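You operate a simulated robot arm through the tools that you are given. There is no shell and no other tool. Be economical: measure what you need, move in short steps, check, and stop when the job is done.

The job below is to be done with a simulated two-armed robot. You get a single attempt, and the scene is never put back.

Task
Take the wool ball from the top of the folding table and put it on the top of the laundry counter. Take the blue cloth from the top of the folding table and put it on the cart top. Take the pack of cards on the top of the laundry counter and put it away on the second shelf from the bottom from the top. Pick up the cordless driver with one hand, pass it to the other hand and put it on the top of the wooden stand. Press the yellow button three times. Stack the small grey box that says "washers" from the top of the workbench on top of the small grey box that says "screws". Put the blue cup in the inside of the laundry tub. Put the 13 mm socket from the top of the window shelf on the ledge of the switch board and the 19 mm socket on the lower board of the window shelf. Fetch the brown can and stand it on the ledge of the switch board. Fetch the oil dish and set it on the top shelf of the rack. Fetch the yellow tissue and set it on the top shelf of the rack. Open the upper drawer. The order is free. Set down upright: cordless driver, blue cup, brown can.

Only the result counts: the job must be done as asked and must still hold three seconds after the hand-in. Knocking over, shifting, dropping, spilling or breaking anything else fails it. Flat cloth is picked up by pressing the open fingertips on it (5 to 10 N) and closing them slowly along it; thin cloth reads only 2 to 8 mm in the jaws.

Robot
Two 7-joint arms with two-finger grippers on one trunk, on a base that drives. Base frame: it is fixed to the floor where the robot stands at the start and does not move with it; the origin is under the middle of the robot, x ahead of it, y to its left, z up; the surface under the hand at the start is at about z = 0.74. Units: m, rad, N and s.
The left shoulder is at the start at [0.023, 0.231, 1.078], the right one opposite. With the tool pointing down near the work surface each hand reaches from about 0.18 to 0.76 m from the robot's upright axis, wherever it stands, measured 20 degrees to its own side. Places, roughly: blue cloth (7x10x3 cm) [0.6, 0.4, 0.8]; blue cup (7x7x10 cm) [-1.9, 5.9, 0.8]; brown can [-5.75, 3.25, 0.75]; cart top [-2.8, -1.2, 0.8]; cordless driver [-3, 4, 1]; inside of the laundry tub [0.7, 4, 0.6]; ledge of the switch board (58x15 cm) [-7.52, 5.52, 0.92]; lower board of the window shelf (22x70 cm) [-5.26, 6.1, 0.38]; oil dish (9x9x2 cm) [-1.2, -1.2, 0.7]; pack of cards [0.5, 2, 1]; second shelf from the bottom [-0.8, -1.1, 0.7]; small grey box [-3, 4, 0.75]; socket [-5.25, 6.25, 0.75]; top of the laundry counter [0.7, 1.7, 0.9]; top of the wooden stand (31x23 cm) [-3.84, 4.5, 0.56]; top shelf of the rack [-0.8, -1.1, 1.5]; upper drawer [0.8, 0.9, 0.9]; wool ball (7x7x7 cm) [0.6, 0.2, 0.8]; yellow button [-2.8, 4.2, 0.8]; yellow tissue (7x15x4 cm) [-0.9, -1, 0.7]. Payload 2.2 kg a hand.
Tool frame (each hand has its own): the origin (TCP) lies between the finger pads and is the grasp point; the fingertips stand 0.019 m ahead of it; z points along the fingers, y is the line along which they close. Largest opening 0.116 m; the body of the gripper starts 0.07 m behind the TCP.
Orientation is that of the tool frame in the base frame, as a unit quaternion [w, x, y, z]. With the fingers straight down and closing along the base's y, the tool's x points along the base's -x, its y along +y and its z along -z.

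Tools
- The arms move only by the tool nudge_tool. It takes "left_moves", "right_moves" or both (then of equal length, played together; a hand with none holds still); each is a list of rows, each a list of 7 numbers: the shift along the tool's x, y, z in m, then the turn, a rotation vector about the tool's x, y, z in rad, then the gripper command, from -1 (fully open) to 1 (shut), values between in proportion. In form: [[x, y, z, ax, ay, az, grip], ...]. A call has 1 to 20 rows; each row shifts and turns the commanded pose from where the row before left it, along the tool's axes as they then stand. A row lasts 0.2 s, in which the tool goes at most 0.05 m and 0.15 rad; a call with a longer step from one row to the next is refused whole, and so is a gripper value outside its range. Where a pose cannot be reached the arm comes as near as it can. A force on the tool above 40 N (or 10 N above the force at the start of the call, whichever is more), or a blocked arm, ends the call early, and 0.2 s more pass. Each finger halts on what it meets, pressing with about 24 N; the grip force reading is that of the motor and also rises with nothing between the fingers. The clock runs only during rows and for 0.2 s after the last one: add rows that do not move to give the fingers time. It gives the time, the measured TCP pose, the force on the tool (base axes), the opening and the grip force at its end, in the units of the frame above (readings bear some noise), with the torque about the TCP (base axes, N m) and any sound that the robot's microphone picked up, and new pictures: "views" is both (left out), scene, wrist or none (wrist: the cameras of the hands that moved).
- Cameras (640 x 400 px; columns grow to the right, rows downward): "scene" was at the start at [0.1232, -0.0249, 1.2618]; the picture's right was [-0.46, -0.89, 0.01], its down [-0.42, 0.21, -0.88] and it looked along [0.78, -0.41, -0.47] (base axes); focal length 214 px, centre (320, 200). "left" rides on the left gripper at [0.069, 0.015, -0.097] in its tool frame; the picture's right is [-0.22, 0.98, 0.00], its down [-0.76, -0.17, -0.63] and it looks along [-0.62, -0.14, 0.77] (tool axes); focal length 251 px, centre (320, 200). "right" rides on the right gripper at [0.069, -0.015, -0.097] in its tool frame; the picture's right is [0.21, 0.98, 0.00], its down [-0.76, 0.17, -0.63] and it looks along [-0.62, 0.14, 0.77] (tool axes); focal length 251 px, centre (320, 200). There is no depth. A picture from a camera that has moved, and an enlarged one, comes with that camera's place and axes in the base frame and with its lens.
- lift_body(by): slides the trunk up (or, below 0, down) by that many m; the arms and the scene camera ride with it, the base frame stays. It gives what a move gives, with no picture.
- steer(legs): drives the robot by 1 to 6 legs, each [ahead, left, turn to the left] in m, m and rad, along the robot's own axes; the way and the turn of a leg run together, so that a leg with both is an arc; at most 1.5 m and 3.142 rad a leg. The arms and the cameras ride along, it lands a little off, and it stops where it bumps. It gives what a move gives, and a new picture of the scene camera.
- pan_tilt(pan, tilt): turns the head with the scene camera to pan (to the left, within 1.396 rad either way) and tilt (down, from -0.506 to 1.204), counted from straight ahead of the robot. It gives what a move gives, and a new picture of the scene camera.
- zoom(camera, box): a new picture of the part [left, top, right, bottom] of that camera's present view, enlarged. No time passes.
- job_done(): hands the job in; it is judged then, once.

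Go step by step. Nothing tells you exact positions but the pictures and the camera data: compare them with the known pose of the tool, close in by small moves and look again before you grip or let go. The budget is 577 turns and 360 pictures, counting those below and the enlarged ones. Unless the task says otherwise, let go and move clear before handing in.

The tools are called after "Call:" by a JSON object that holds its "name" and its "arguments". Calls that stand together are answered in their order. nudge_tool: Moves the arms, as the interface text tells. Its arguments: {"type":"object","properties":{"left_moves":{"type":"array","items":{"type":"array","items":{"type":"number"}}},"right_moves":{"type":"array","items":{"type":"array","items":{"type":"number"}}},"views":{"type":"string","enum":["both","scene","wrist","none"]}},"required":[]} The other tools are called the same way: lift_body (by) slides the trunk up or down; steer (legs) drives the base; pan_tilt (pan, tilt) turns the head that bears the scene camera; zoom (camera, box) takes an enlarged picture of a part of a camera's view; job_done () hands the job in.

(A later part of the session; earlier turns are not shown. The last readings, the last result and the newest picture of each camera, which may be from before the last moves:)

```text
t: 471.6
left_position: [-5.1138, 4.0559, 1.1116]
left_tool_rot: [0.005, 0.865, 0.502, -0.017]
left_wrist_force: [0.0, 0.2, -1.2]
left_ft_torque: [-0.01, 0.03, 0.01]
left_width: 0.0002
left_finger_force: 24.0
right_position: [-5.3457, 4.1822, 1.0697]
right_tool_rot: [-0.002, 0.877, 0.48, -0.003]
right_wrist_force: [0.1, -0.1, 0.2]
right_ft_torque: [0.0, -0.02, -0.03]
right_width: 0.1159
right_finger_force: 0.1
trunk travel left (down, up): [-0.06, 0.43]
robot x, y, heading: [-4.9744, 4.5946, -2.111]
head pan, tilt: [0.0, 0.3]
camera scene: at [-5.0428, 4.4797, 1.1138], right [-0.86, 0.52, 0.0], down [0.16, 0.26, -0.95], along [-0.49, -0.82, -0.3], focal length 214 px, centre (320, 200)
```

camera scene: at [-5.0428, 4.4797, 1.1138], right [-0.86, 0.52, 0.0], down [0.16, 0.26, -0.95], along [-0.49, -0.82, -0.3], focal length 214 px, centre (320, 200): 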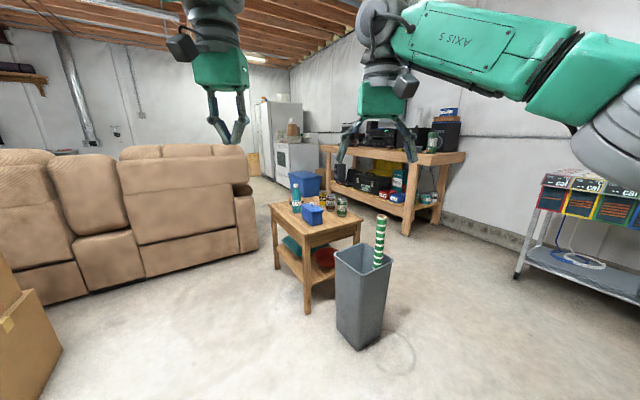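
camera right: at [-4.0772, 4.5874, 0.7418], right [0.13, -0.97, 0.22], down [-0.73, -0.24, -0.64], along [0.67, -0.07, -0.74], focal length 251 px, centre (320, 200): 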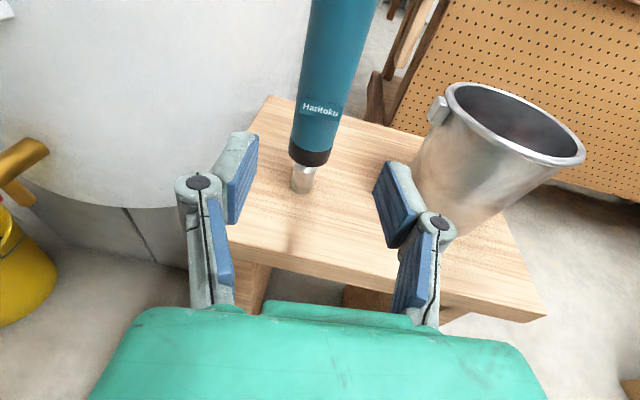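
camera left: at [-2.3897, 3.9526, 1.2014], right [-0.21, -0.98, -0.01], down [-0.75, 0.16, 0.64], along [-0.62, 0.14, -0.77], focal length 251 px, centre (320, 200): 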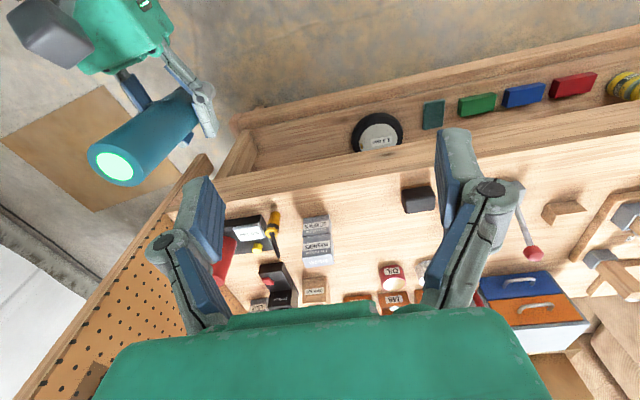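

The grey bin blocks the north side, so approach from the east. Drive south, then turn to face the table.

Call:
{"name": "steer", "arguments": {"legs": [[0, 0, 0.54], [1.2, 0, 0], [0, 0, -1.57]]}}

Call:
{"name": "pan_tilt", "arguments": {"pan": 0.0, "tilt": 0.6}}

```text
t: 483.0
left_position: [-5.5028, 3.2426, 1.1117]
left_tool_rot: [-0.004, 1.0, 0.016, -0.016]
left_wrist_force: [0.3, 0.1, 0.6]
left_ft_torque: [0.01, -0.02, -0.03]
left_width: 0.0
left_finger_force: 23.7
right_position: [-5.5174, 3.5066, 1.0689]
right_tool_rot: [-0.002, 1.0, -0.011, -0.001]
right_wrist_force: [-0.8, -0.2, -0.1]
right_ft_torque: [0.01, -0.02, 0.03]
right_width: 0.1159
right_finger_force: 0.3
trunk travel left (down, up): [-0.06, 0.43]
robot x, y, heading: [-4.9652, 3.4029, -3.143]
head pan, tilt: [0.0, 0.3]
camera scene: at [-5.1053, 3.4034, 1.1138], right [-0.01, 1.0, 0.0], down [0.3, 0.0, -0.95], along [-0.95, -0.01, -0.3], focal length 214 px, centre (320, 200)
```

scene: 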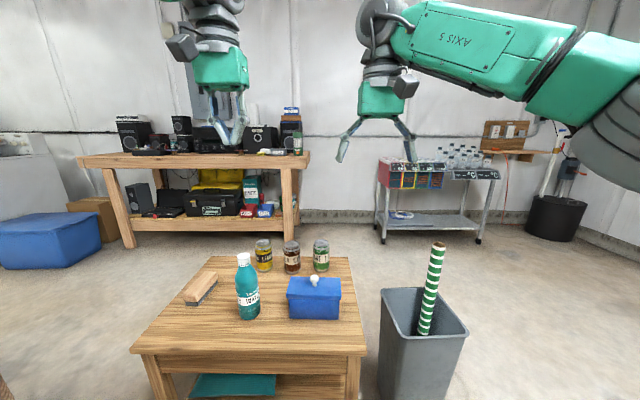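

```text
t: 483.8
left_position: [-5.4984, 3.2428, 1.1134]
left_tool_rot: [-0.005, 1.0, 0.017, -0.018]
left_wrist_force: [-0.4, -0.3, -0.7]
left_ft_torque: [0.0, 0.03, 0.02]
left_width: 0.0
left_finger_force: 24.0
right_position: [-5.5138, 3.5063, 1.0704]
right_tool_rot: [-0.002, 1.0, -0.012, -0.003]
right_wrist_force: [0.7, 1.0, -0.5]
right_ft_torque: [-0.01, 0.01, -0.01]
right_width: 0.1162
right_finger_force: 0.1
trunk travel left (down, up): [-0.06, 0.43]
robot x, y, heading: [-4.9682, 3.402, -3.128]
head pan, tilt: [0.0, 0.6]
camera scene: at [-5.1001, 3.4037, 1.0864], right [-0.01, 1.0, 0.0], down [0.57, 0.0, -0.82], along [-0.82, -0.01, -0.57], focal length 214 px, centre (320, 200)
```

scene: 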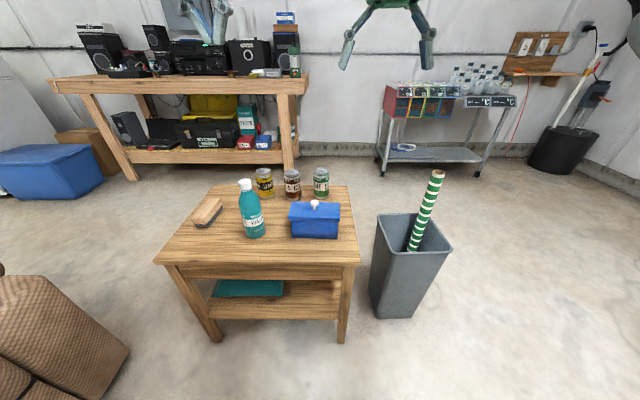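

Cola can centre ≈(-5.87, 3.28), neighbours 0.115 m either side, table top z≈0.575. Drive ahead 0.24 and look from the left hand.

Call:
{"name": "steer", "arguments": {"legs": [[0.24, 0, 0]]}}

Call:
{"name": "nudge_tool", "arguments": {"left_moves": [[-0.03, -0.005, 0.03, 0, 0, 0, 0], [-0.03, -0.005, 0.03, 0, 0, 0, -0.7], [-0.03, -0.005, 0.03, 0, 0, 0, -0.7], [-0.02, 0, 0.03, 0, 0, 0, -0.7], [0, 0, 0.04, 0, 0, 0, -0.7], [0, 0, 0.04, 0, 0, 0, -0.7], [0, 0, 0, 0, 0, 0, -0.7], [0, 0, 0, 0, 0, 0, -0.7]], "views": "both"}}

```text
t: 485.6
left_position: [-5.7402, 3.2403, 1.1126]
left_tool_rot: [-0.004, 1.0, 0.016, -0.017]
left_wrist_force: [-0.2, 0.3, -0.6]
left_ft_torque: [0.01, -0.03, -0.06]
left_width: 0.0
left_finger_force: 24.2
right_position: [-5.7553, 3.5039, 1.0696]
right_tool_rot: [-0.002, 1.0, -0.012, -0.004]
right_wrist_force: [0.4, 0.2, -0.7]
right_ft_torque: [-0.03, -0.03, -0.02]
right_width: 0.116
right_finger_force: 0.0
trunk travel left (down, up): [-0.06, 0.43]
robot x, y, heading: [-5.2029, 3.4013, -3.135]
head pan, tilt: [0.0, 0.6]
camera scene: at [-5.3406, 3.4018, 1.0862], right [-0.01, 1.0, 0.0], down [0.57, 0.0, -0.82], along [-0.82, -0.01, -0.57], focal length 214 px, centre (320, 200)
```

scene: 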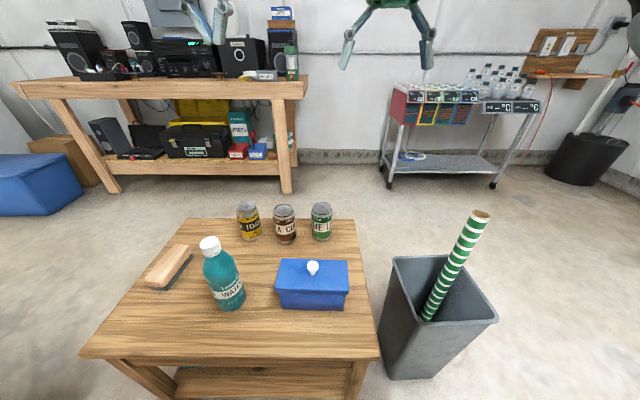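

```text
t: 487.4
left_position: [-5.8535, 3.2538, 0.9192]
left_tool_rot: [-0.004, 1.0, 0.016, -0.018]
left_wrist_force: [0.3, 0.2, 0.2]
left_ft_torque: [0.02, 0.0, -0.01]
left_width: 0.0988
left_finger_force: 0.0
right_position: [-5.7517, 3.5051, 1.0734]
right_tool_rot: [-0.002, 1.0, -0.012, -0.005]
right_wrist_force: [0.1, -0.1, -0.4]
right_ft_torque: [0.0, 0.02, -0.03]
right_width: 0.1159
right_finger_force: 0.0
trunk travel left (down, up): [-0.06, 0.43]
robot x, y, heading: [-5.2073, 3.3994, -3.136]
head pan, tilt: [0.0, 0.6]
camera scene: at [-5.3408, 3.402, 1.0862], right [-0.01, 1.0, 0.0], down [0.57, 0.0, -0.82], along [-0.82, -0.01, -0.57], focal length 214 px, centre (320, 200)
camera left: at [-5.7809, 3.2409, 1.0133], right [-0.18, -0.98, 0.0], down [-0.74, 0.14, 0.66], along [-0.65, 0.12, -0.75], focal length 251 px, centre (320, 200)
```

scene: 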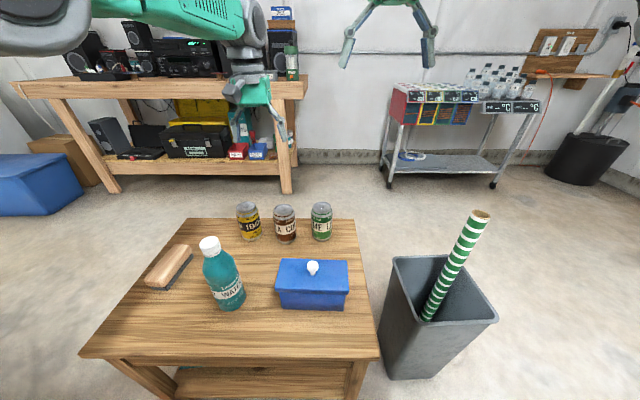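
left: 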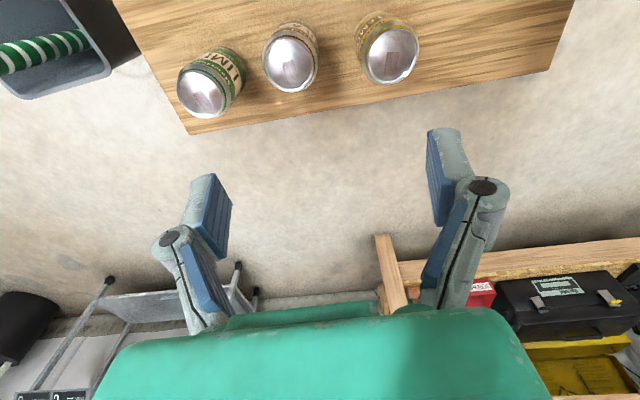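

Cola can top ≈(-5.847, 3.287, 0.69). Straighten, align and descend partway.

Call:
{"name": "nudge_tool", "arguments": {"left_moves": [[0.003, -0.017, 0.01, 0, 0.036, 0.03, -0.7], [0.003, -0.016, 0.02, 0, 0, 0, -0.7], [0, 0, 0.045, 0, 0, 0, -0.7], [0, 0, 0.045, 0, 0, 0, -0.7], [0, 0, 0.03, 0, 0, 0, -0.7], [0, 0, 0, 0, 0, 0, -0.7], [0, 0, 0, 0, 0, 0, -0.7]], "views": "wrist"}}

```text
t: 489.0
left_position: [-5.8507, 3.2891, 0.7689]
left_tool_rot: [-0.004, 1.0, 0.001, -0.001]
left_wrist_force: [1.2, -0.2, 0.1]
left_ft_torque: [-0.01, -0.02, 0.0]
left_width: 0.0986
left_finger_force: 0.0
right_position: [-5.7523, 3.5036, 1.0726]
right_tool_rot: [-0.003, 1.0, -0.011, -0.005]
right_wrist_force: [0.5, 0.4, 0.8]
right_ft_torque: [-0.01, 0.0, 0.0]
right_width: 0.1162
right_finger_force: 0.0
trunk travel left (down, up): [-0.06, 0.43]
robot x, y, heading: [-5.2105, 3.3964, -3.139]
head pan, tilt: [0.0, 0.6]
camera left: at [-5.7805, 3.2732, 0.8656], right [-0.21, -0.98, -0.01], down [-0.76, 0.16, 0.64], along [-0.62, 0.14, -0.77], focal length 251 px, centre (320, 200)
```

left: 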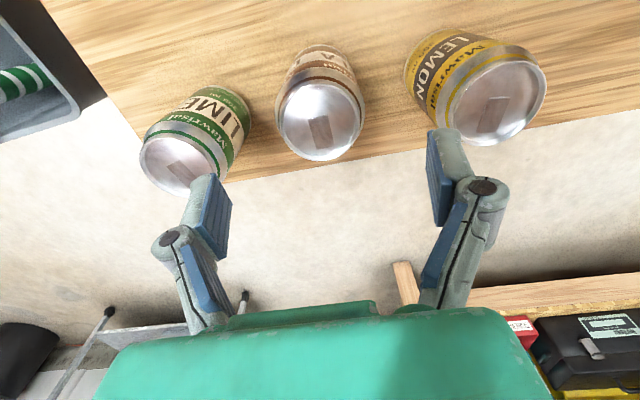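

Aligned. Descend and grip the can.

Call:
{"name": "nudge_tool", "arguments": {"left_moves": [[0.003, 0.001, 0.03, 0, 0, 0, -0.7], [0, 0, 0.03, 0, 0, 0, -0.7], [0, 0, 0.03, 0, 0, 0, -0.7], [0, 0, 0.02, 0, 0, 0, -0.7], [0, 0, 0, 0, 0, 0, -0.7]], "views": "wrist"}}

```text
t: 490.2
left_position: [-5.8456, 3.2896, 0.6594]
left_tool_rot: [-0.004, 1.0, 0.001, -0.001]
left_wrist_force: [-0.1, 0.3, -0.3]
left_ft_torque: [0.02, -0.01, -0.02]
left_width: 0.0987
left_finger_force: 0.1
right_position: [-5.7502, 3.5048, 1.0731]
right_tool_rot: [-0.002, 1.0, -0.012, -0.004]
right_wrist_force: [0.7, -0.6, 0.6]
right_ft_torque: [0.0, 0.03, -0.03]
right_width: 0.1159
right_finger_force: 0.1
trunk travel left (down, up): [-0.06, 0.43]
robot x, y, heading: [-5.2051, 3.4021, -3.134]
head pan, tilt: [0.0, 0.6]
camera left: at [-5.7769, 3.274, 0.7563], right [-0.21, -0.98, -0.01], down [-0.76, 0.16, 0.64], along [-0.62, 0.14, -0.77], focal length 251 px, centre (320, 200)
```

left: 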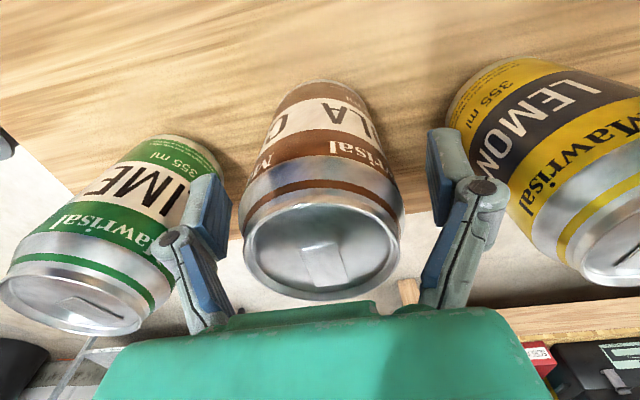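

Call:
{"name": "nudge_tool", "arguments": {"left_moves": [[0, 0, 0.003, 0, 0, 0, -0.45], [0, 0, 0, 0, 0, 0, -0.2], [0, 0, 0, 0, 0, 0, 0.2], [0, 0, 0, 0, 0, 0, 1], [0, 0, 0, 0, 0, 0, 1], [0, 0, -0.02, 0, 0, 0, 1], [0, 0, -0.03, 0, 0, 0, 1], [0, 0, -0.04, 0, 0, 0, 1], [0, 0, -0.04, 0, 0, 0, 1], [0, 0, -0.04, 0, 0, 0, 1], [0, 0, -0.04, 0, 0, 0, 1], [0, 0, -0.04, 0, 0, 0, 1], [0, 0, 0, 0, 0, 0, 1]], "views": "both"}}

```text
t: 493.0
left_position: [-5.8459, 3.2861, 0.9084]
left_tool_rot: [-0.004, 1.0, 0.001, 0.001]
left_wrist_force: [-0.5, 0.7, -4.2]
left_ft_torque: [0.03, 0.0, -0.03]
left_width: 0.0644
left_finger_force: 23.8
right_position: [-5.7537, 3.5041, 1.0708]
right_tool_rot: [-0.002, 1.0, -0.011, -0.005]
right_wrist_force: [-0.1, -0.7, 0.1]
right_ft_torque: [-0.01, 0.0, -0.03]
right_width: 0.116
right_finger_force: 0.0
trunk travel left (down, up): [-0.06, 0.43]
robot x, y, heading: [-5.2094, 3.4024, -3.135]
head pan, tilt: [0.0, 0.6]
camera scene: at [-5.3412, 3.4021, 1.0861], right [-0.01, 1.0, 0.0], down [0.57, 0.0, -0.82], along [-0.82, -0.01, -0.57], focal length 214 px, centre (320, 200)
camera left: at [-5.7763, 3.2715, 1.0035], right [-0.21, -0.98, -0.01], down [-0.76, 0.16, 0.63], along [-0.62, 0.14, -0.77], focal length 251 px, centre (320, 200)
```

scene: 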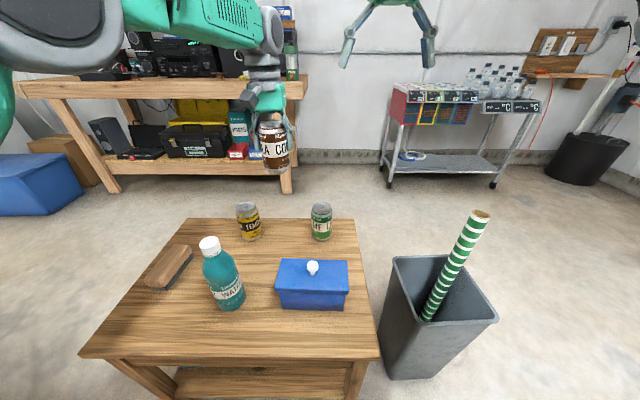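
left: 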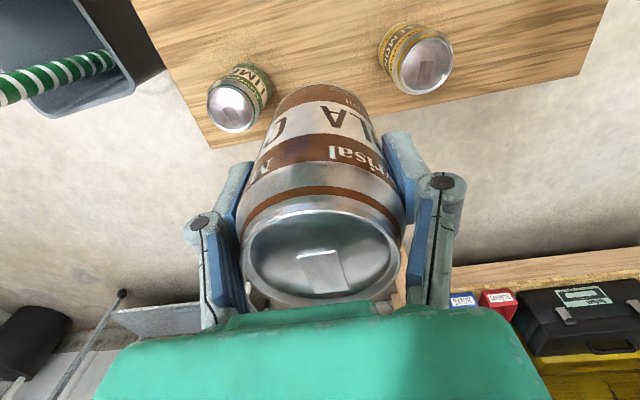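

Can held. Back off, turn to face north, and go to the window shelf.

Call:
{"name": "steer", "arguments": {"legs": [[-0.3, 0, 0], [0, 0, -1.57], [1.5, 0, 0], [0.45, 0, 0]]}}

```text
t: 508.2
left_position: [-4.9905, 5.9936, 0.9071]
left_tool_rot: [0.003, -0.7, 0.714, -0.002]
left_wrist_force: [0.5, 0.1, -3.2]
left_ft_torque: [-0.04, 0.0, -0.01]
left_width: 0.0646
left_finger_force: 24.0
right_position: [-4.7758, 5.8962, 1.0715]
right_tool_rot: [0.005, -0.691, 0.723, 0.002]
right_wrist_force: [0.0, -0.5, 0.2]
right_ft_torque: [-0.01, -0.03, 0.02]
right_width: 0.1158
right_finger_force: 0.1
trunk travel left (down, up): [-0.06, 0.43]
robot x, y, heading: [-4.8897, 5.3527, 1.557]
head pan, tilt: [0.0, 0.6]
camera scene: at [-4.8871, 5.487, 1.0861], right [1.0, -0.02, 0.0], down [-0.01, -0.57, -0.82], along [0.01, 0.82, -0.57], focal length 214 px, centre (320, 200)
```

scene: 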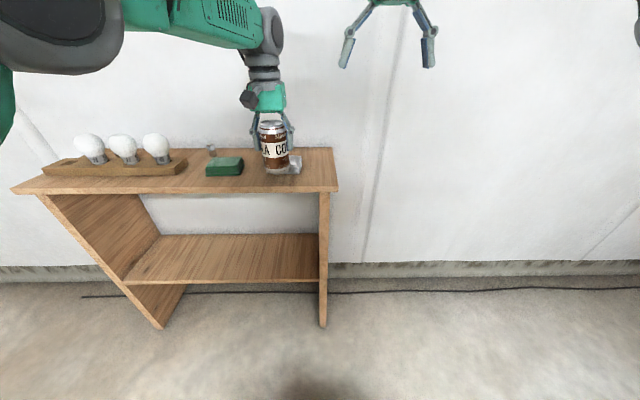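

Raise the left hand and pull it back so I can see the shelf top; zoom in.

Call:
{"name": "nudge_tool", "arguments": {"left_moves": [[0.03, 0, -0.03, 0, 0, 0, 1], [0.035, 0, -0.03, 0, 0, 0, 1], [0.035, 0, -0.03, 0, 0, 0, 1], [0.035, 0.02, -0.03, 0, 0, 0, 1], [0.03, 0.03, -0.02, 0, 0, 0, 1], [0, 0, 0, 0, 0, 0, 1]], "views": "none"}}

Call:
{"name": "zoom", "arguments": {"camera": "scene", "box": [170, 110, 350, 220]}}

```text
refused: row 4 steps farther than a row can; nothing moved
```

```text
3.56 times, centred on (260, 165) of scene
camera zoom: at [-4.8871, 5.487, 1.0861], right [1.0, -0.02, 0.0], down [-0.01, -0.57, -0.82], along [0.01, 0.82, -0.57], focal length 763 px, centre (533, 324)
```

zoom: 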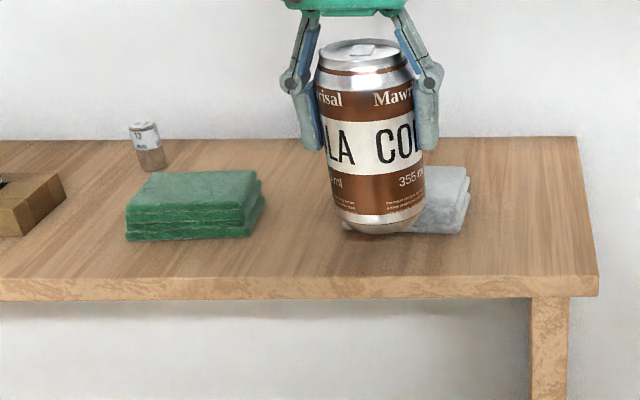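

Call:
{"name": "nudge_tool", "arguments": {"left_moves": [[0.03, 0, -0.03, 0, 0, 0, 1], [0.03, 0, -0.03, 0, 0, 0, 1], [0.03, 0, -0.03, 0, 0, 0, 1], [0.035, 0.02, -0.02, 0, 0, 0, 1], [0.03, 0.03, -0.02, 0, 0, 0, 1], [0, 0, 0, 0, 0, 0, 1]], "views": "none"}}

Call:
{"name": "zoom", "arguments": {"camera": "scene", "box": [30, 110, 350, 220]}}

```text
t: 509.6
left_position: [-5.047, 5.8363, 1.0365]
left_tool_rot: [0.004, -0.699, 0.715, -0.003]
left_wrist_force: [0.3, 1.0, -4.2]
left_ft_torque: [-0.04, -0.03, 0.06]
left_width: 0.0646
left_finger_force: 23.8
right_position: [-4.7764, 5.8918, 1.0749]
right_tool_rot: [0.007, -0.691, 0.722, 0.003]
right_wrist_force: [-0.5, 0.3, 0.5]
right_ft_torque: [-0.02, -0.02, -0.02]
right_width: 0.1163
right_finger_force: 0.1
trunk travel left (down, up): [-0.06, 0.43]
robot x, y, heading: [-4.8876, 5.3546, 1.559]
head pan, tilt: [0.0, 0.6]
```

```text
2.00 times, centred on (190, 165) of scene
camera zoom: at [-4.8882, 5.4862, 1.0861], right [1.0, -0.02, 0.0], down [-0.01, -0.57, -0.82], along [0.01, 0.82, -0.57], focal length 429 px, centre (580, 270)
```

zoom: 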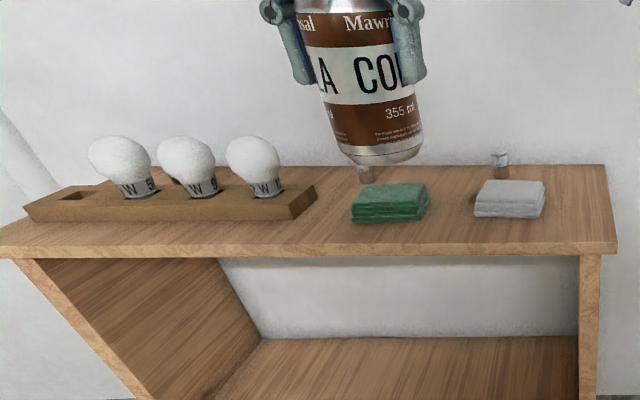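

Two sockets stand at the back: one behind the green cloth (≈-5.29, 6.27), one behind the grey cloth (≈-5.04, 6.29). Shift the robot left 0.25 and move the can hand aside to view them with the right wrist camera.

Call:
{"name": "nudge_tool", "arguments": {"left_moves": [[0.01, 0.035, -0.02, 0, 0, 0, 1], [0.01, 0.035, -0.02, 0, 0, 0, 1], [0, 0.035, 0, 0, 0, 0, 1], [0, 0, 0, 0, 0, 0, 1]], "views": "none"}}

Call:
{"name": "steer", "arguments": {"legs": [[0, 0.25, 0]]}}

Call:
{"name": "nudge_tool", "arguments": {"right_moves": [[-0.04, 0, 0.01, 0, 0, 0, -1], [-0.04, 0, 0.01, 0, 0, 0, -1], [-0.04, 0, 0, 0, 0, 0, -1], [-0.02, 0, 0, 0, 0, 0, -1], [0, 0, 0, 0, 0, 0, -1]], "views": "wrist"}}

```text
t: 510.6
left_position: [-5.1519, 5.8175, 1.0777]
left_tool_rot: [0.005, -0.7, 0.714, -0.001]
left_wrist_force: [0.0, 0.4, -3.4]
left_ft_torque: [0.0, -0.01, 0.0]
left_width: 0.0642
left_finger_force: 23.9
right_position: [-4.7762, 5.8909, 1.0741]
right_tool_rot: [0.007, -0.691, 0.723, 0.004]
right_wrist_force: [0.2, 0.0, -0.1]
right_ft_torque: [-0.01, -0.02, 0.0]
right_width: 0.1161
right_finger_force: 0.1
trunk travel left (down, up): [-0.06, 0.43]
robot x, y, heading: [-4.894, 5.3528, 1.554]
head pan, tilt: [0.0, 0.6]
```

```text
t: 512.5
left_position: [-5.3789, 5.8216, 1.0805]
left_tool_rot: [-0.001, -0.698, 0.716, 0.006]
left_wrist_force: [1.7, 0.2, -3.0]
left_ft_torque: [-0.02, 0.1, -0.01]
left_width: 0.0644
left_finger_force: 23.4
right_position: [-5.0031, 5.8938, 1.073]
right_tool_rot: [-0.001, -0.69, 0.724, 0.01]
right_wrist_force: [1.0, 0.4, -0.8]
right_ft_torque: [-0.03, 0.13, 0.0]
right_width: 0.1161
right_finger_force: 0.0
trunk travel left (down, up): [-0.06, 0.43]
robot x, y, heading: [-5.1372, 5.3625, 1.559]
head pan, tilt: [0.0, 0.6]
camera scene: at [-5.1184, 5.4888, 1.0862], right [1.0, -0.02, -0.01], down [-0.02, -0.57, -0.82], along [0.01, 0.82, -0.57], focal length 214 px, centre (320, 200)
```

scene: 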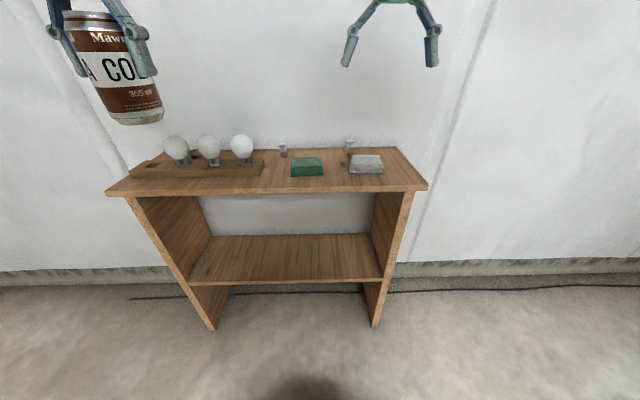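

```text
t: 513.7
left_position: [-5.4099, 5.8173, 1.0776]
left_tool_rot: [0.009, -0.699, 0.715, -0.002]
left_wrist_force: [0.1, -0.3, -3.6]
left_ft_torque: [0.01, 0.0, -0.02]
left_width: 0.0644
left_finger_force: 23.9
right_position: [-5.0214, 5.9761, 1.0432]
right_tool_rot: [0.011, -0.691, 0.723, 0.002]
right_wrist_force: [0.1, 0.4, 0.1]
right_ft_torque: [-0.03, -0.07, 0.0]
right_width: 0.1159
right_finger_force: 0.1
right hand out of reach, approached as far as the arm can: row 2, 3, 4
trunk travel left (down, up): [-0.06, 0.43]
robot x, y, heading: [-5.1377, 5.3574, 1.555]
head pan, tilt: [0.0, 0.6]
camera right: at [-5.0106, 5.9065, 1.1398], right [-0.99, -0.17, -0.02], down [-0.14, 0.75, 0.64], along [-0.1, 0.64, -0.77], focal length 251 px, centre (320, 200)
```

right: 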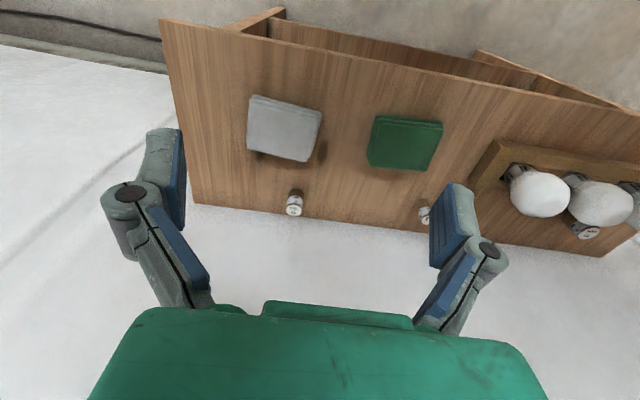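

Call:
{"name": "zoom", "arguments": {"camera": "right", "box": [260, 170, 460, 245]}}

Call:
{"name": "zoom", "arguments": {"camera": "right", "box": [540, 190, 640, 260]}}

```text
3.20 times, centred on (360, 208) of right
camera zoom: at [-5.0106, 5.9065, 1.1398], right [-0.99, -0.17, -0.02], down [-0.14, 0.75, 0.64], along [-0.1, 0.64, -0.77], focal length 805 px, centre (192, 176)
```

zoom: 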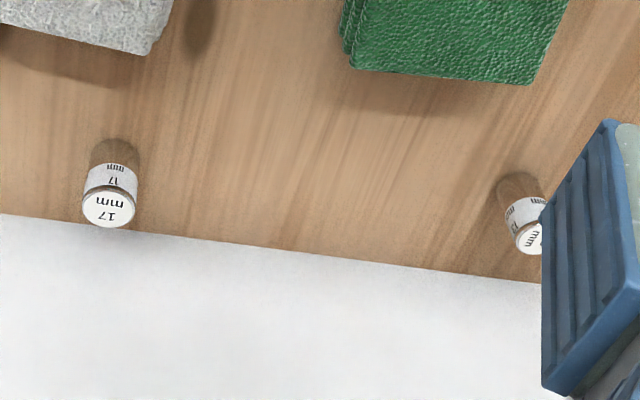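

```text
5.71 times, centred on (590, 225) of right
camera zoom: at [-5.0106, 5.9065, 1.1398], right [-0.99, -0.17, -0.02], down [-0.14, 0.75, 0.64], along [-0.1, 0.64, -0.77], focal length 1437 px, centre (-1223, 57)
```

zoom: 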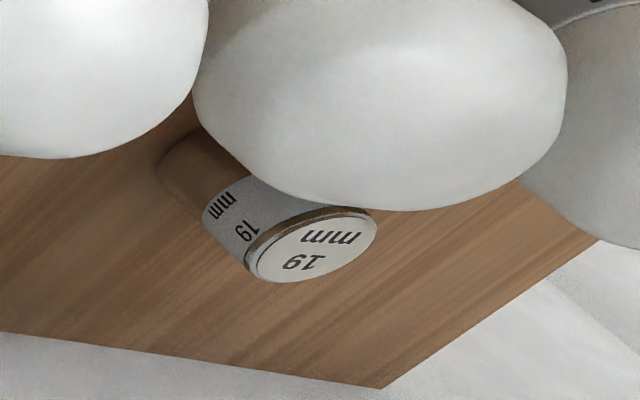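

The middle one must be the 13 mm (the right one reads 17 mm); the 19 mm stands behind the light bulbs at ≈(-5.53, 6.16). First the 19 mm with the right hand: shift left 0.5 and approach.

Call:
{"name": "nudge_tool", "arguments": {"left_moves": [[0.04, 0, 0, 0, 0, 0, 1], [0.04, 0, 0, 0, 0, 0, 1], [0, 0, 0, 0, 0, 0, 1]], "right_moves": [[0.03, 0.02, 0, 0, 0, 0, -1], [0.03, 0, 0, 0, 0, 0, -1], [0, 0, 0, 0, 0, 0, -1]], "views": "none"}}

Call:
{"name": "steer", "arguments": {"legs": [[0, 0.5, 0.015], [0.26, 0, 0]]}}

Call:
{"name": "nudge_tool", "arguments": {"right_moves": [[0, 0, 0, 0, 0, 0, -1], [0, 0, 0, 0, 0, 0, -1], [0, 0, 0, 0, 0, 0, -1]], "views": "wrist"}}

```text
t: 514.5
left_position: [-5.4078, 5.7387, 1.0753]
left_tool_rot: [0.007, -0.699, 0.715, -0.002]
left_wrist_force: [-0.2, -0.2, -3.1]
left_ft_torque: [-0.02, -0.06, -0.01]
left_width: 0.0645
left_finger_force: 24.2
right_position: [-5.04, 5.9172, 1.04]
right_tool_rot: [0.009, -0.689, 0.725, 0.002]
right_wrist_force: [-1.2, -0.5, -0.3]
right_ft_torque: [-0.02, -0.04, 0.01]
right_width: 0.116
right_finger_force: 0.1
trunk travel left (down, up): [-0.06, 0.43]
robot x, y, heading: [-5.1384, 5.3566, 1.55]
head pan, tilt: [0.0, 0.6]
```

```text
t: 518.9
left_position: [-5.875, 6.0009, 1.0828]
left_tool_rot: [-0.002, -0.701, 0.713, 0.007]
left_wrist_force: [1.2, -0.3, -4.2]
left_ft_torque: [-0.07, 0.05, 0.01]
left_width: 0.0643
left_finger_force: 23.9
right_position: [-5.5096, 6.1824, 1.038]
right_tool_rot: [-0.002, -0.692, 0.722, 0.011]
right_wrist_force: [1.0, 0.1, 0.1]
right_ft_torque: [-0.02, 0.13, 0.0]
right_width: 0.1161
right_finger_force: 0.1
trunk travel left (down, up): [-0.06, 0.43]
robot x, y, heading: [-5.633, 5.6153, 1.564]
head pan, tilt: [0.0, 0.6]
camera scene: at [-5.6126, 5.7531, 1.0861], right [1.0, -0.01, -0.02], down [-0.02, -0.57, -0.82], along [0.0, 0.82, -0.57], focal length 214 px, centre (320, 200)
```

scene: 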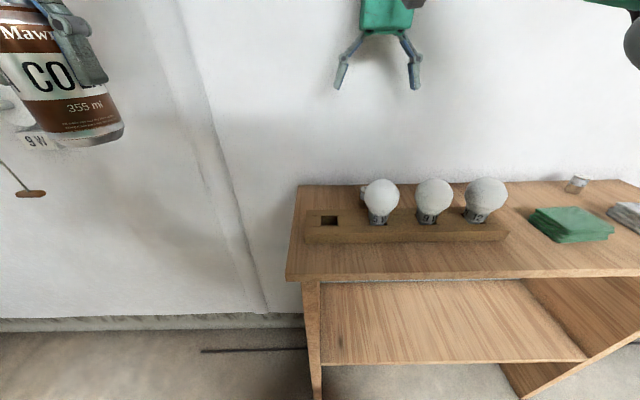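

```text
t: 519.7
left_position: [-5.8783, 5.9973, 1.0827]
left_tool_rot: [0.002, -0.701, 0.713, 0.007]
left_wrist_force: [1.7, -0.6, -3.4]
left_ft_torque: [-0.01, 0.09, 0.0]
left_width: 0.0644
left_finger_force: 23.8
right_position: [-5.5105, 6.1787, 1.0409]
right_tool_rot: [0.002, -0.692, 0.722, 0.011]
right_wrist_force: [1.3, -0.1, 0.5]
right_ft_torque: [0.01, 0.11, 0.03]
right_width: 0.116
right_finger_force: 0.0
trunk travel left (down, up): [-0.06, 0.43]
robot x, y, heading: [-5.628, 5.6226, 1.559]
head pan, tilt: [0.0, 0.6]
camera right: at [-5.4974, 6.1087, 1.1364], right [-0.99, -0.17, 0.01], down [-0.13, 0.75, 0.65], along [-0.12, 0.64, -0.76], focal length 251 px, centre (320, 200)
```

right: 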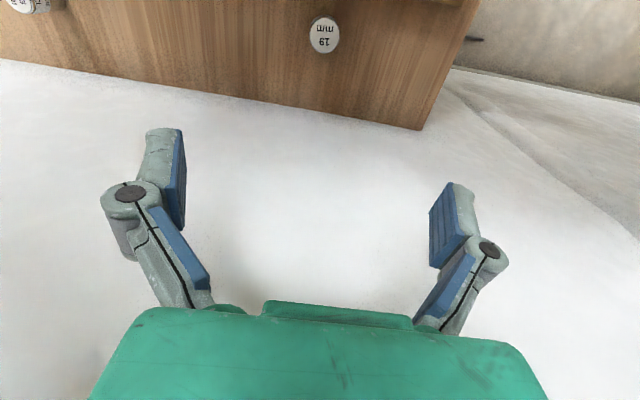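

The 19 mm label is readable at (-5.511, 6.147), directly behind a bulb; my wrist camera would hit the bulb. Flip the right wrist half a turn so the camera is on the wall side.

Call:
{"name": "nudge_tool", "arguments": {"right_moves": [[0.01, 0, 0, 0, 0, 0.15, -1], [0.01, 0, 0, 0, 0, 0.15, -1], [0, 0, 0, 0, 0, 0.15, -1], [0, 0, 0, 0, 0, 0.15, -1], [0, 0, 0, 0, 0, 0.15, -1], [0, 0, 0, 0, 0, 0.15, -1], [0, 0, 0, 0, 0, 0.15, -1], [0, 0, 0, 0, 0, 0.15, -1], [0, 0, 0, 0, 0, 0.15, -1], [0, 0, 0, 0, 0, 0.15, -1], [0, 0, 0, 0, 0, 0.15, -1], [0, 0, 0, 0, 0, 0.15, -1], [0, 0, 0, 0, 0, 0.15, -1], [0, 0, 0, 0, 0, 0.15, -1], [0, 0, 0, 0, 0, 0.15, -1], [0, 0, 0, 0, 0, 0.15, -1], [0, 0, 0, 0, 0, 0.15, -1], [0, 0, 0, 0, 0, 0.15, -1], [0, 0, 0, 0, 0, 0.15, -1], [0, 0, 0, 0, 0, 0.15, -1]], "views": "wrist"}}

```text
t: 523.9
left_position: [-5.8966, 5.998, 1.0791]
left_tool_rot: [0.005, -0.701, 0.713, 0.002]
left_wrist_force: [-1.0, 0.3, -3.9]
left_ft_torque: [-0.01, 0.02, -0.03]
left_width: 0.0645
left_finger_force: 24.1
right_position: [-5.5324, 6.1594, 1.0419]
right_tool_rot: [-0.006, 0.671, 0.742, 0.006]
right_wrist_force: [0.6, -0.1, -0.6]
right_ft_torque: [0.01, -0.02, -0.01]
right_width: 0.1158
right_finger_force: 0.1
trunk travel left (down, up): [-0.06, 0.43]
robot x, y, heading: [-5.6327, 5.6209, 1.561]
head pan, tilt: [0.0, 0.6]
camera right: at [-5.5535, 6.2259, 1.1397], right [0.95, 0.31, 0.01], down [0.24, -0.75, 0.62], along [0.2, -0.59, -0.79], focal length 251 px, centre (320, 200)
```

right: 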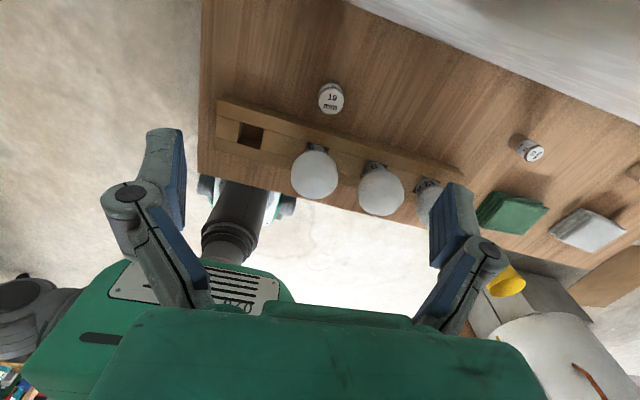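

Flip done. Tilt slightly, align above the 19 mm socket and descend partway.

Call:
{"name": "nudge_tool", "arguments": {"right_moves": [[-0.007, 0.011, 0, 0, 0.125, 0, -0.03], [-0.008, 0.011, 0, 0, 0.125, 0, -0.03], [-0.0099, 0, 0.0388, 0, 0, 0, -0.03], [-0.0099, 0, 0.0388, 0, 0, 0, -0.03], [-0.0099, 0, 0.0388, 0, 0, 0, -0.03], [0, 0, 0, 0, 0, 0, -0.03], [0, 0, 0, 0, 0, 0, -0.03]], "views": "both"}}

```text
t: 525.5
left_position: [-5.8941, 5.9984, 1.0794]
left_tool_rot: [0.005, -0.701, 0.713, 0.002]
left_wrist_force: [-0.2, 0.5, -4.0]
left_ft_torque: [-0.03, 0.01, -0.02]
left_width: 0.0644
left_finger_force: 24.6
right_position: [-5.5076, 6.1488, 0.9208]
right_tool_rot: [-0.098, 0.664, 0.735, 0.091]
right_wrist_force: [-0.8, -0.7, -0.5]
right_ft_torque: [-0.03, -0.01, 0.04]
right_width: 0.0595
right_finger_force: 0.0
trunk travel left (down, up): [-0.06, 0.43]
robot x, y, heading: [-5.6327, 5.6202, 1.565]
head pan, tilt: [0.0, 0.6]
camera scene: at [-5.6304, 5.7523, 1.0864], right [1.0, -0.01, 0.0], down [0.0, -0.57, -0.82], along [0.01, 0.82, -0.57], focal length 214 px, centre (320, 200)
camera right: at [-5.5255, 6.1894, 1.0322], right [0.95, 0.3, 0.06], down [0.25, -0.88, 0.41], along [0.18, -0.37, -0.91], focal length 251 px, centre (320, 200)
```

scene: 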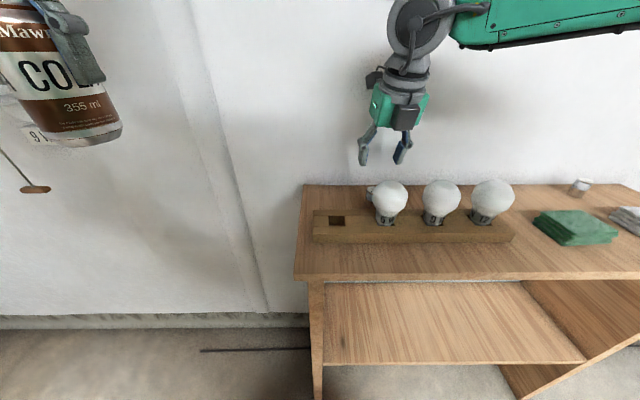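
right: 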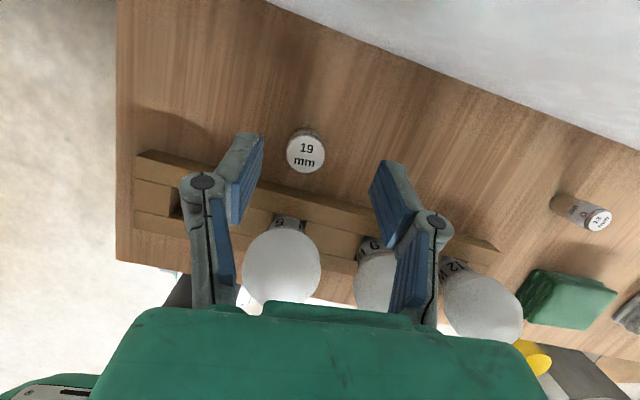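

13 mm and 19 mm labels confirmed. Continue down to the 19 mm socket.

Call:
{"name": "nudge_tool", "arguments": {"right_moves": [[-0.0085, -0.002, 0.0243, 0, 0, 0, -0.03], [-0.0085, 0, 0.0243, 0, 0, 0, -0.03], [-0.0062, 0, 0.0243, 0, 0, 0, -0.03], [-0.004, 0, 0.016, 0, 0, 0, -0.03], [0, 0, 0, 0, 0, 0, -0.03], [0, 0, 0, 0, 0, 0, -0.03]], "views": "wrist"}}

```text
t: 526.9
left_position: [-5.8926, 5.9965, 1.0785]
left_tool_rot: [0.004, -0.701, 0.714, 0.003]
left_wrist_force: [0.5, 0.3, -3.5]
left_ft_torque: [0.0, 0.0, -0.03]
left_width: 0.0644
left_finger_force: 24.2
right_position: [-5.5069, 6.1451, 0.8263]
right_tool_rot: [-0.099, 0.664, 0.736, 0.09]
right_wrist_force: [-0.2, -0.7, 0.1]
right_ft_torque: [0.02, 0.02, 0.02]
right_width: 0.0598
right_finger_force: 0.0
trunk travel left (down, up): [-0.06, 0.43]
robot x, y, heading: [-5.635, 5.6237, 1.563]
head pan, tilt: [0.0, 0.6]
camera right: at [-5.5251, 6.1859, 0.9383], right [0.95, 0.3, 0.06], down [0.25, -0.88, 0.41], along [0.18, -0.37, -0.91], focal length 251 px, centre (320, 200)
```

right: 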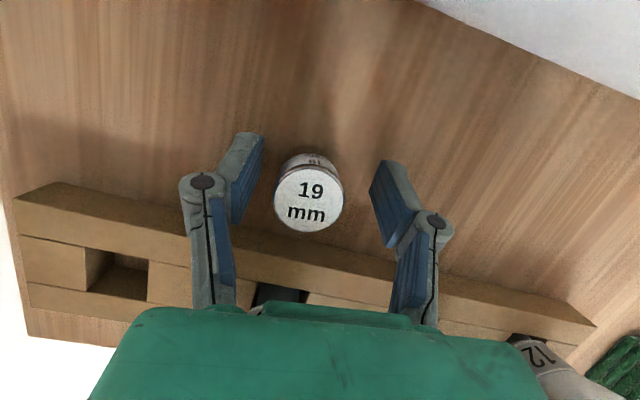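

Call:
{"name": "nudge_tool", "arguments": {"right_moves": [[-0.001, -0.002, 0.004, 0, 0, 0, 0.1], [0, 0, 0, 0, 0, 0, 0.4], [0, 0, 0, 0, 0, 0, 1], [0, 0, 0, 0, 0, 0, 1], [0, 0, 0, 0, 0, 0, 1]], "views": "wrist"}}

```text
t: 528.1
left_position: [-5.8943, 5.9981, 1.0777]
left_tool_rot: [0.005, -0.701, 0.713, 0.002]
left_wrist_force: [-0.9, -0.7, -5.0]
left_ft_torque: [0.02, 0.0, -0.01]
left_width: 0.0643
left_finger_force: 24.6
right_position: [-5.509, 6.1453, 0.823]
right_tool_rot: [-0.099, 0.664, 0.735, 0.091]
right_wrist_force: [0.1, -0.3, 1.0]
right_ft_torque: [0.01, 0.05, 0.0]
right_width: 0.031
right_finger_force: 23.8
trunk travel left (down, up): [-0.06, 0.43]
robot x, y, heading: [-5.6325, 5.6205, 1.565]
head pan, tilt: [0.0, 0.6]
camera right: at [-5.5295, 6.1857, 0.9349], right [0.95, 0.3, 0.06], down [0.25, -0.88, 0.41], along [0.18, -0.37, -0.91], focal length 251 px, centre (320, 200)
```

right: 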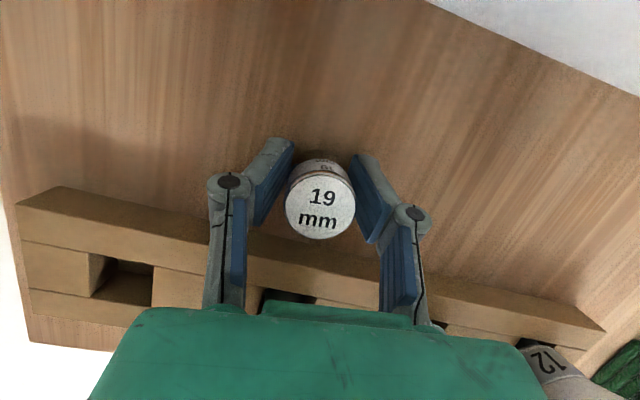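

Gripped. Lift up, back off, and move to the shelf's middle.

Call:
{"name": "nudge_tool", "arguments": {"right_moves": [[0.005, 0, -0.0194, 0, 0, 0, 1], [0.0099, 0, -0.0388, 0, 0, 0, 1], [0.0099, 0, -0.0388, 0, 0, 0, 1], [0.0099, 0, -0.0388, 0, 0, 0, 1], [0.0099, 0, -0.0388, 0, 0, 0, 1], [0, 0, 0, 0, 0, 0, 1]], "views": "none"}}

Call:
{"name": "steer", "arguments": {"legs": [[-0.4, 0, 0], [0, -0.22, 0]]}}

Call:
{"name": "lift_body", "arguments": {"by": -0.06}}

```text
t: 529.5
left_position: [-5.8951, 5.9986, 1.0788]
left_tool_rot: [0.005, -0.701, 0.713, 0.002]
left_wrist_force: [-0.3, 0.0, -3.6]
left_ft_torque: [-0.01, -0.01, -0.01]
left_width: 0.0646
left_finger_force: 24.0
right_position: [-5.5117, 6.143, 1.0038]
right_tool_rot: [-0.098, 0.664, 0.736, 0.09]
right_wrist_force: [0.1, 0.4, -0.4]
right_ft_torque: [0.02, -0.02, 0.01]
right_width: 0.0312
right_finger_force: 23.6
trunk travel left (down, up): [-0.06, 0.43]
robot x, y, heading: [-5.6327, 5.6221, 1.563]
head pan, tilt: [0.0, 0.6]
```

```text
t: 533.3
left_position: [-5.6847, 5.5939, 1.0774]
left_tool_rot: [0.007, -0.703, 0.711, 0.001]
left_wrist_force: [-0.4, 0.4, -3.5]
left_ft_torque: [-0.01, -0.03, 0.0]
left_width: 0.0643
left_finger_force: 24.2
right_position: [-5.301, 5.7401, 1.0045]
right_tool_rot: [-0.097, 0.662, 0.737, 0.092]
right_wrist_force: [-0.3, -0.1, -1.7]
right_ft_torque: [-0.04, -0.04, -0.02]
right_width: 0.0314
right_finger_force: 23.9
trunk travel left (down, up): [-0.06, 0.43]
robot x, y, heading: [-5.4099, 5.218, 1.565]
head pan, tilt: [0.0, 0.6]
camera scene: at [-5.4173, 5.3489, 1.0864], right [1.0, 0.0, 0.0], down [0.0, -0.57, -0.82], along [0.01, 0.82, -0.57], focal length 214 px, centre (320, 200)
```

scene: 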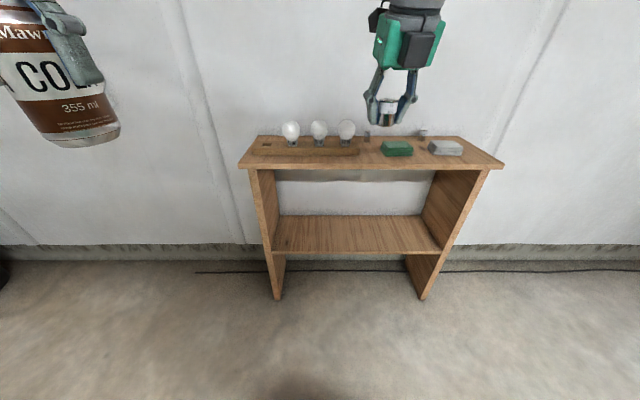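

```text
t: 534.3
left_position: [-5.6871, 5.5906, 1.0197]
left_tool_rot: [0.009, -0.703, 0.711, 0.001]
left_wrist_force: [0.1, -0.4, -2.9]
left_ft_torque: [-0.01, -0.02, -0.01]
left_width: 0.0644
left_finger_force: 23.8
right_position: [-5.3031, 5.737, 0.946]
right_tool_rot: [-0.097, 0.662, 0.737, 0.094]
right_wrist_force: [0.1, -1.0, -1.6]
right_ft_torque: [0.01, -0.02, 0.0]
right_width: 0.031
right_finger_force: 23.7
trunk travel left (down, up): [0.0, 0.49]
robot x, y, heading: [-5.4147, 5.2179, 1.567]
head pan, tilt: [0.0, 0.6]
```

Lower board at z≈0.38, opening x −5.59…−4.90. Lower the hand in front of the shelf to z≈0.50.

Call:
{"name": "nudge_tool", "arguments": {"right_moves": [[-0.0099, 0, 0.0388, 0, 0, 0, 1], [-0.0099, 0, 0.0388, 0, 0, 0, 1], [-0.0099, 0, 0.0388, 0, 0, 0, 1], [-0.0099, 0, 0.0388, 0, 0, 0, 1], [-0.0099, 0, 0.0388, 0, 0, 0, 1], [-0.0099, 0, 0.0388, 0, 0, 0, 1], [-0.0099, 0, 0.0388, 0, 0, 0, 1], [-0.0099, 0, 0.0388, 0, 0, 0, 1], [-0.0099, 0, 0.0388, 0, 0, 0, 1], [-0.0099, 0, 0.0388, 0, 0, 0, 1], [-0.0099, 0, 0.0388, 0, 0, 0, 1], [0, 0, 0, 0, 0, 0, 1], [0, 0, 0, 0, 0, 0, 1]], "views": "both"}}

```text
t: 537.1
left_position: [-5.6835, 5.5903, 1.0187]
left_tool_rot: [0.007, -0.703, 0.712, 0.002]
left_wrist_force: [-0.8, -0.1, -3.6]
left_ft_torque: [-0.01, 0.0, 0.01]
left_width: 0.0644
left_finger_force: 23.6
right_position: [-5.2973, 5.7474, 0.5049]
right_tool_rot: [-0.098, 0.663, 0.737, 0.093]
right_wrist_force: [-1.2, 0.0, -0.8]
right_ft_torque: [0.01, -0.01, 0.02]
right_width: 0.0315
right_finger_force: 23.8
trunk travel left (down, up): [0.0, 0.49]
robot x, y, heading: [-5.4113, 5.2208, 1.568]
head pan, tilt: [0.0, 0.6]
camera scene: at [-5.4146, 5.3491, 1.0263], right [1.0, 0.0, 0.0], down [0.0, -0.57, -0.82], along [0.0, 0.82, -0.57], focal length 214 px, centre (320, 200)
camera right: at [-5.3166, 5.7871, 0.6169], right [0.95, 0.31, 0.06], down [0.26, -0.88, 0.41], along [0.18, -0.37, -0.91], focal length 251 px, centre (320, 200)
```

scene: 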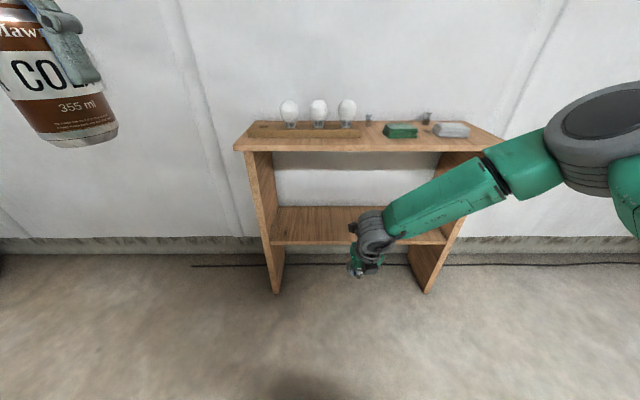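
right: 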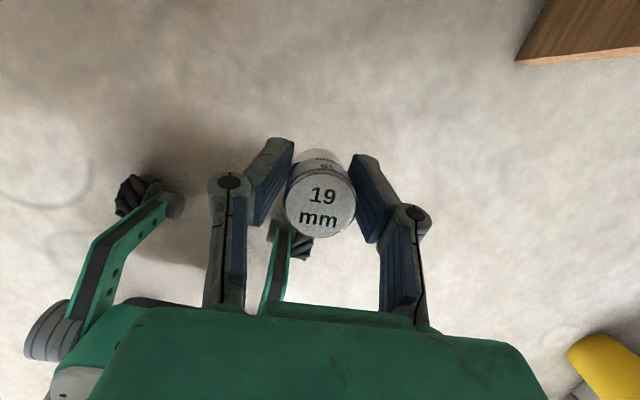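

Lower a further 0.07 (so the wrist passes beneath the top board), then drive forward.

Call:
{"name": "nudge_tool", "arguments": {"right_moves": [[-0.0087, 0, 0.034, 0, 0, 0, 1], [-0.0085, 0, 0.034, 0, 0, 0, 1], [0, 0, 0, 0, 0, 0, 1], [0, 0, 0, 0, 0, 0, 1]], "views": "none"}}

Call:
{"name": "steer", "arguments": {"legs": [[0.22, 0, 0]]}}

Call:
{"name": "nudge_tool", "arguments": {"right_moves": [[0, 0, 0, 0, 0, 0, 1]], "views": "wrist"}}

```text
t: 538.1
left_position: [-5.6824, 5.5905, 1.0201]
left_tool_rot: [0.007, -0.702, 0.712, 0.002]
left_wrist_force: [-0.4, 0.1, -2.7]
left_ft_torque: [-0.02, 0.02, 0.02]
left_width: 0.0641
left_finger_force: 24.7
right_position: [-5.2966, 5.7472, 0.4342]
right_tool_rot: [-0.098, 0.662, 0.737, 0.093]
right_wrist_force: [-0.9, 0.9, -1.6]
right_ft_torque: [-0.01, -0.01, 0.01]
right_width: 0.0314
right_finger_force: 24.4
trunk travel left (down, up): [0.0, 0.49]
robot x, y, heading: [-5.411, 5.2163, 1.566]
head pan, tilt: [0.0, 0.6]
```

```text
t: 539.8
left_position: [-5.6815, 5.8131, 1.0174]
left_tool_rot: [0.007, -0.703, 0.712, 0.001]
left_wrist_force: [-0.3, 0.5, -3.1]
left_ft_torque: [-0.04, 0.02, 0.05]
left_width: 0.0645
left_finger_force: 24.7
right_position: [-5.2952, 5.97, 0.4346]
right_tool_rot: [-0.097, 0.662, 0.737, 0.092]
right_wrist_force: [-0.2, -0.5, -2.2]
right_ft_torque: [0.02, -0.02, 0.0]
right_width: 0.0311
right_finger_force: 23.9
trunk travel left (down, up): [0.0, 0.49]
robot x, y, heading: [-5.4132, 5.4374, 1.564]
head pan, tilt: [0.0, 0.6]
camera scene: at [-5.4139, 5.5717, 1.0262], right [1.0, 0.0, 0.0], down [0.0, -0.57, -0.82], along [0.0, 0.82, -0.57], focal length 214 px, centre (320, 200)
```

scene: 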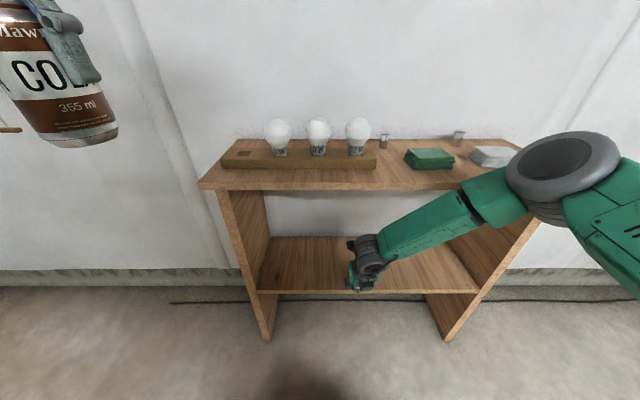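

```text
t: 540.2
left_position: [-5.682, 5.8096, 1.0194]
left_tool_rot: [0.008, -0.703, 0.712, 0.004]
left_wrist_force: [0.2, 0.2, -3.9]
left_ft_torque: [-0.02, 0.0, 0.02]
left_width: 0.0644
left_finger_force: 24.4
right_position: [-5.2953, 5.9682, 0.4354]
right_tool_rot: [-0.099, 0.662, 0.737, 0.093]
right_wrist_force: [0.6, 0.4, -1.3]
right_ft_torque: [0.03, 0.05, -0.02]
right_width: 0.0313
right_finger_force: 23.6
trunk travel left (down, up): [0.0, 0.49]
robot x, y, heading: [-5.4133, 5.4368, 1.565]
head pan, tilt: [0.0, 0.6]
camera right: at [-5.3151, 6.0084, 0.547], right [0.95, 0.31, 0.06], down [0.26, -0.88, 0.41], along [0.18, -0.37, -0.91], focal length 251 px, centre (320, 200)
```

right: 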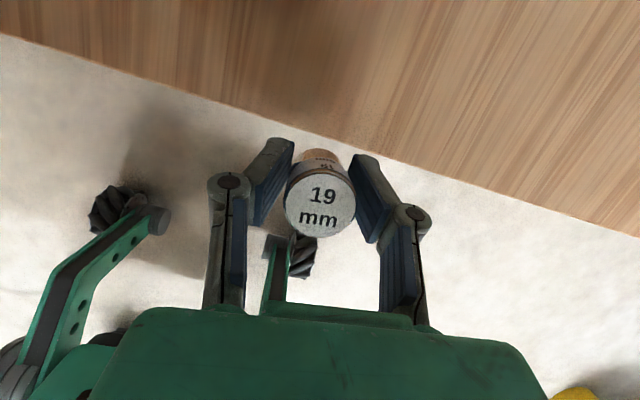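

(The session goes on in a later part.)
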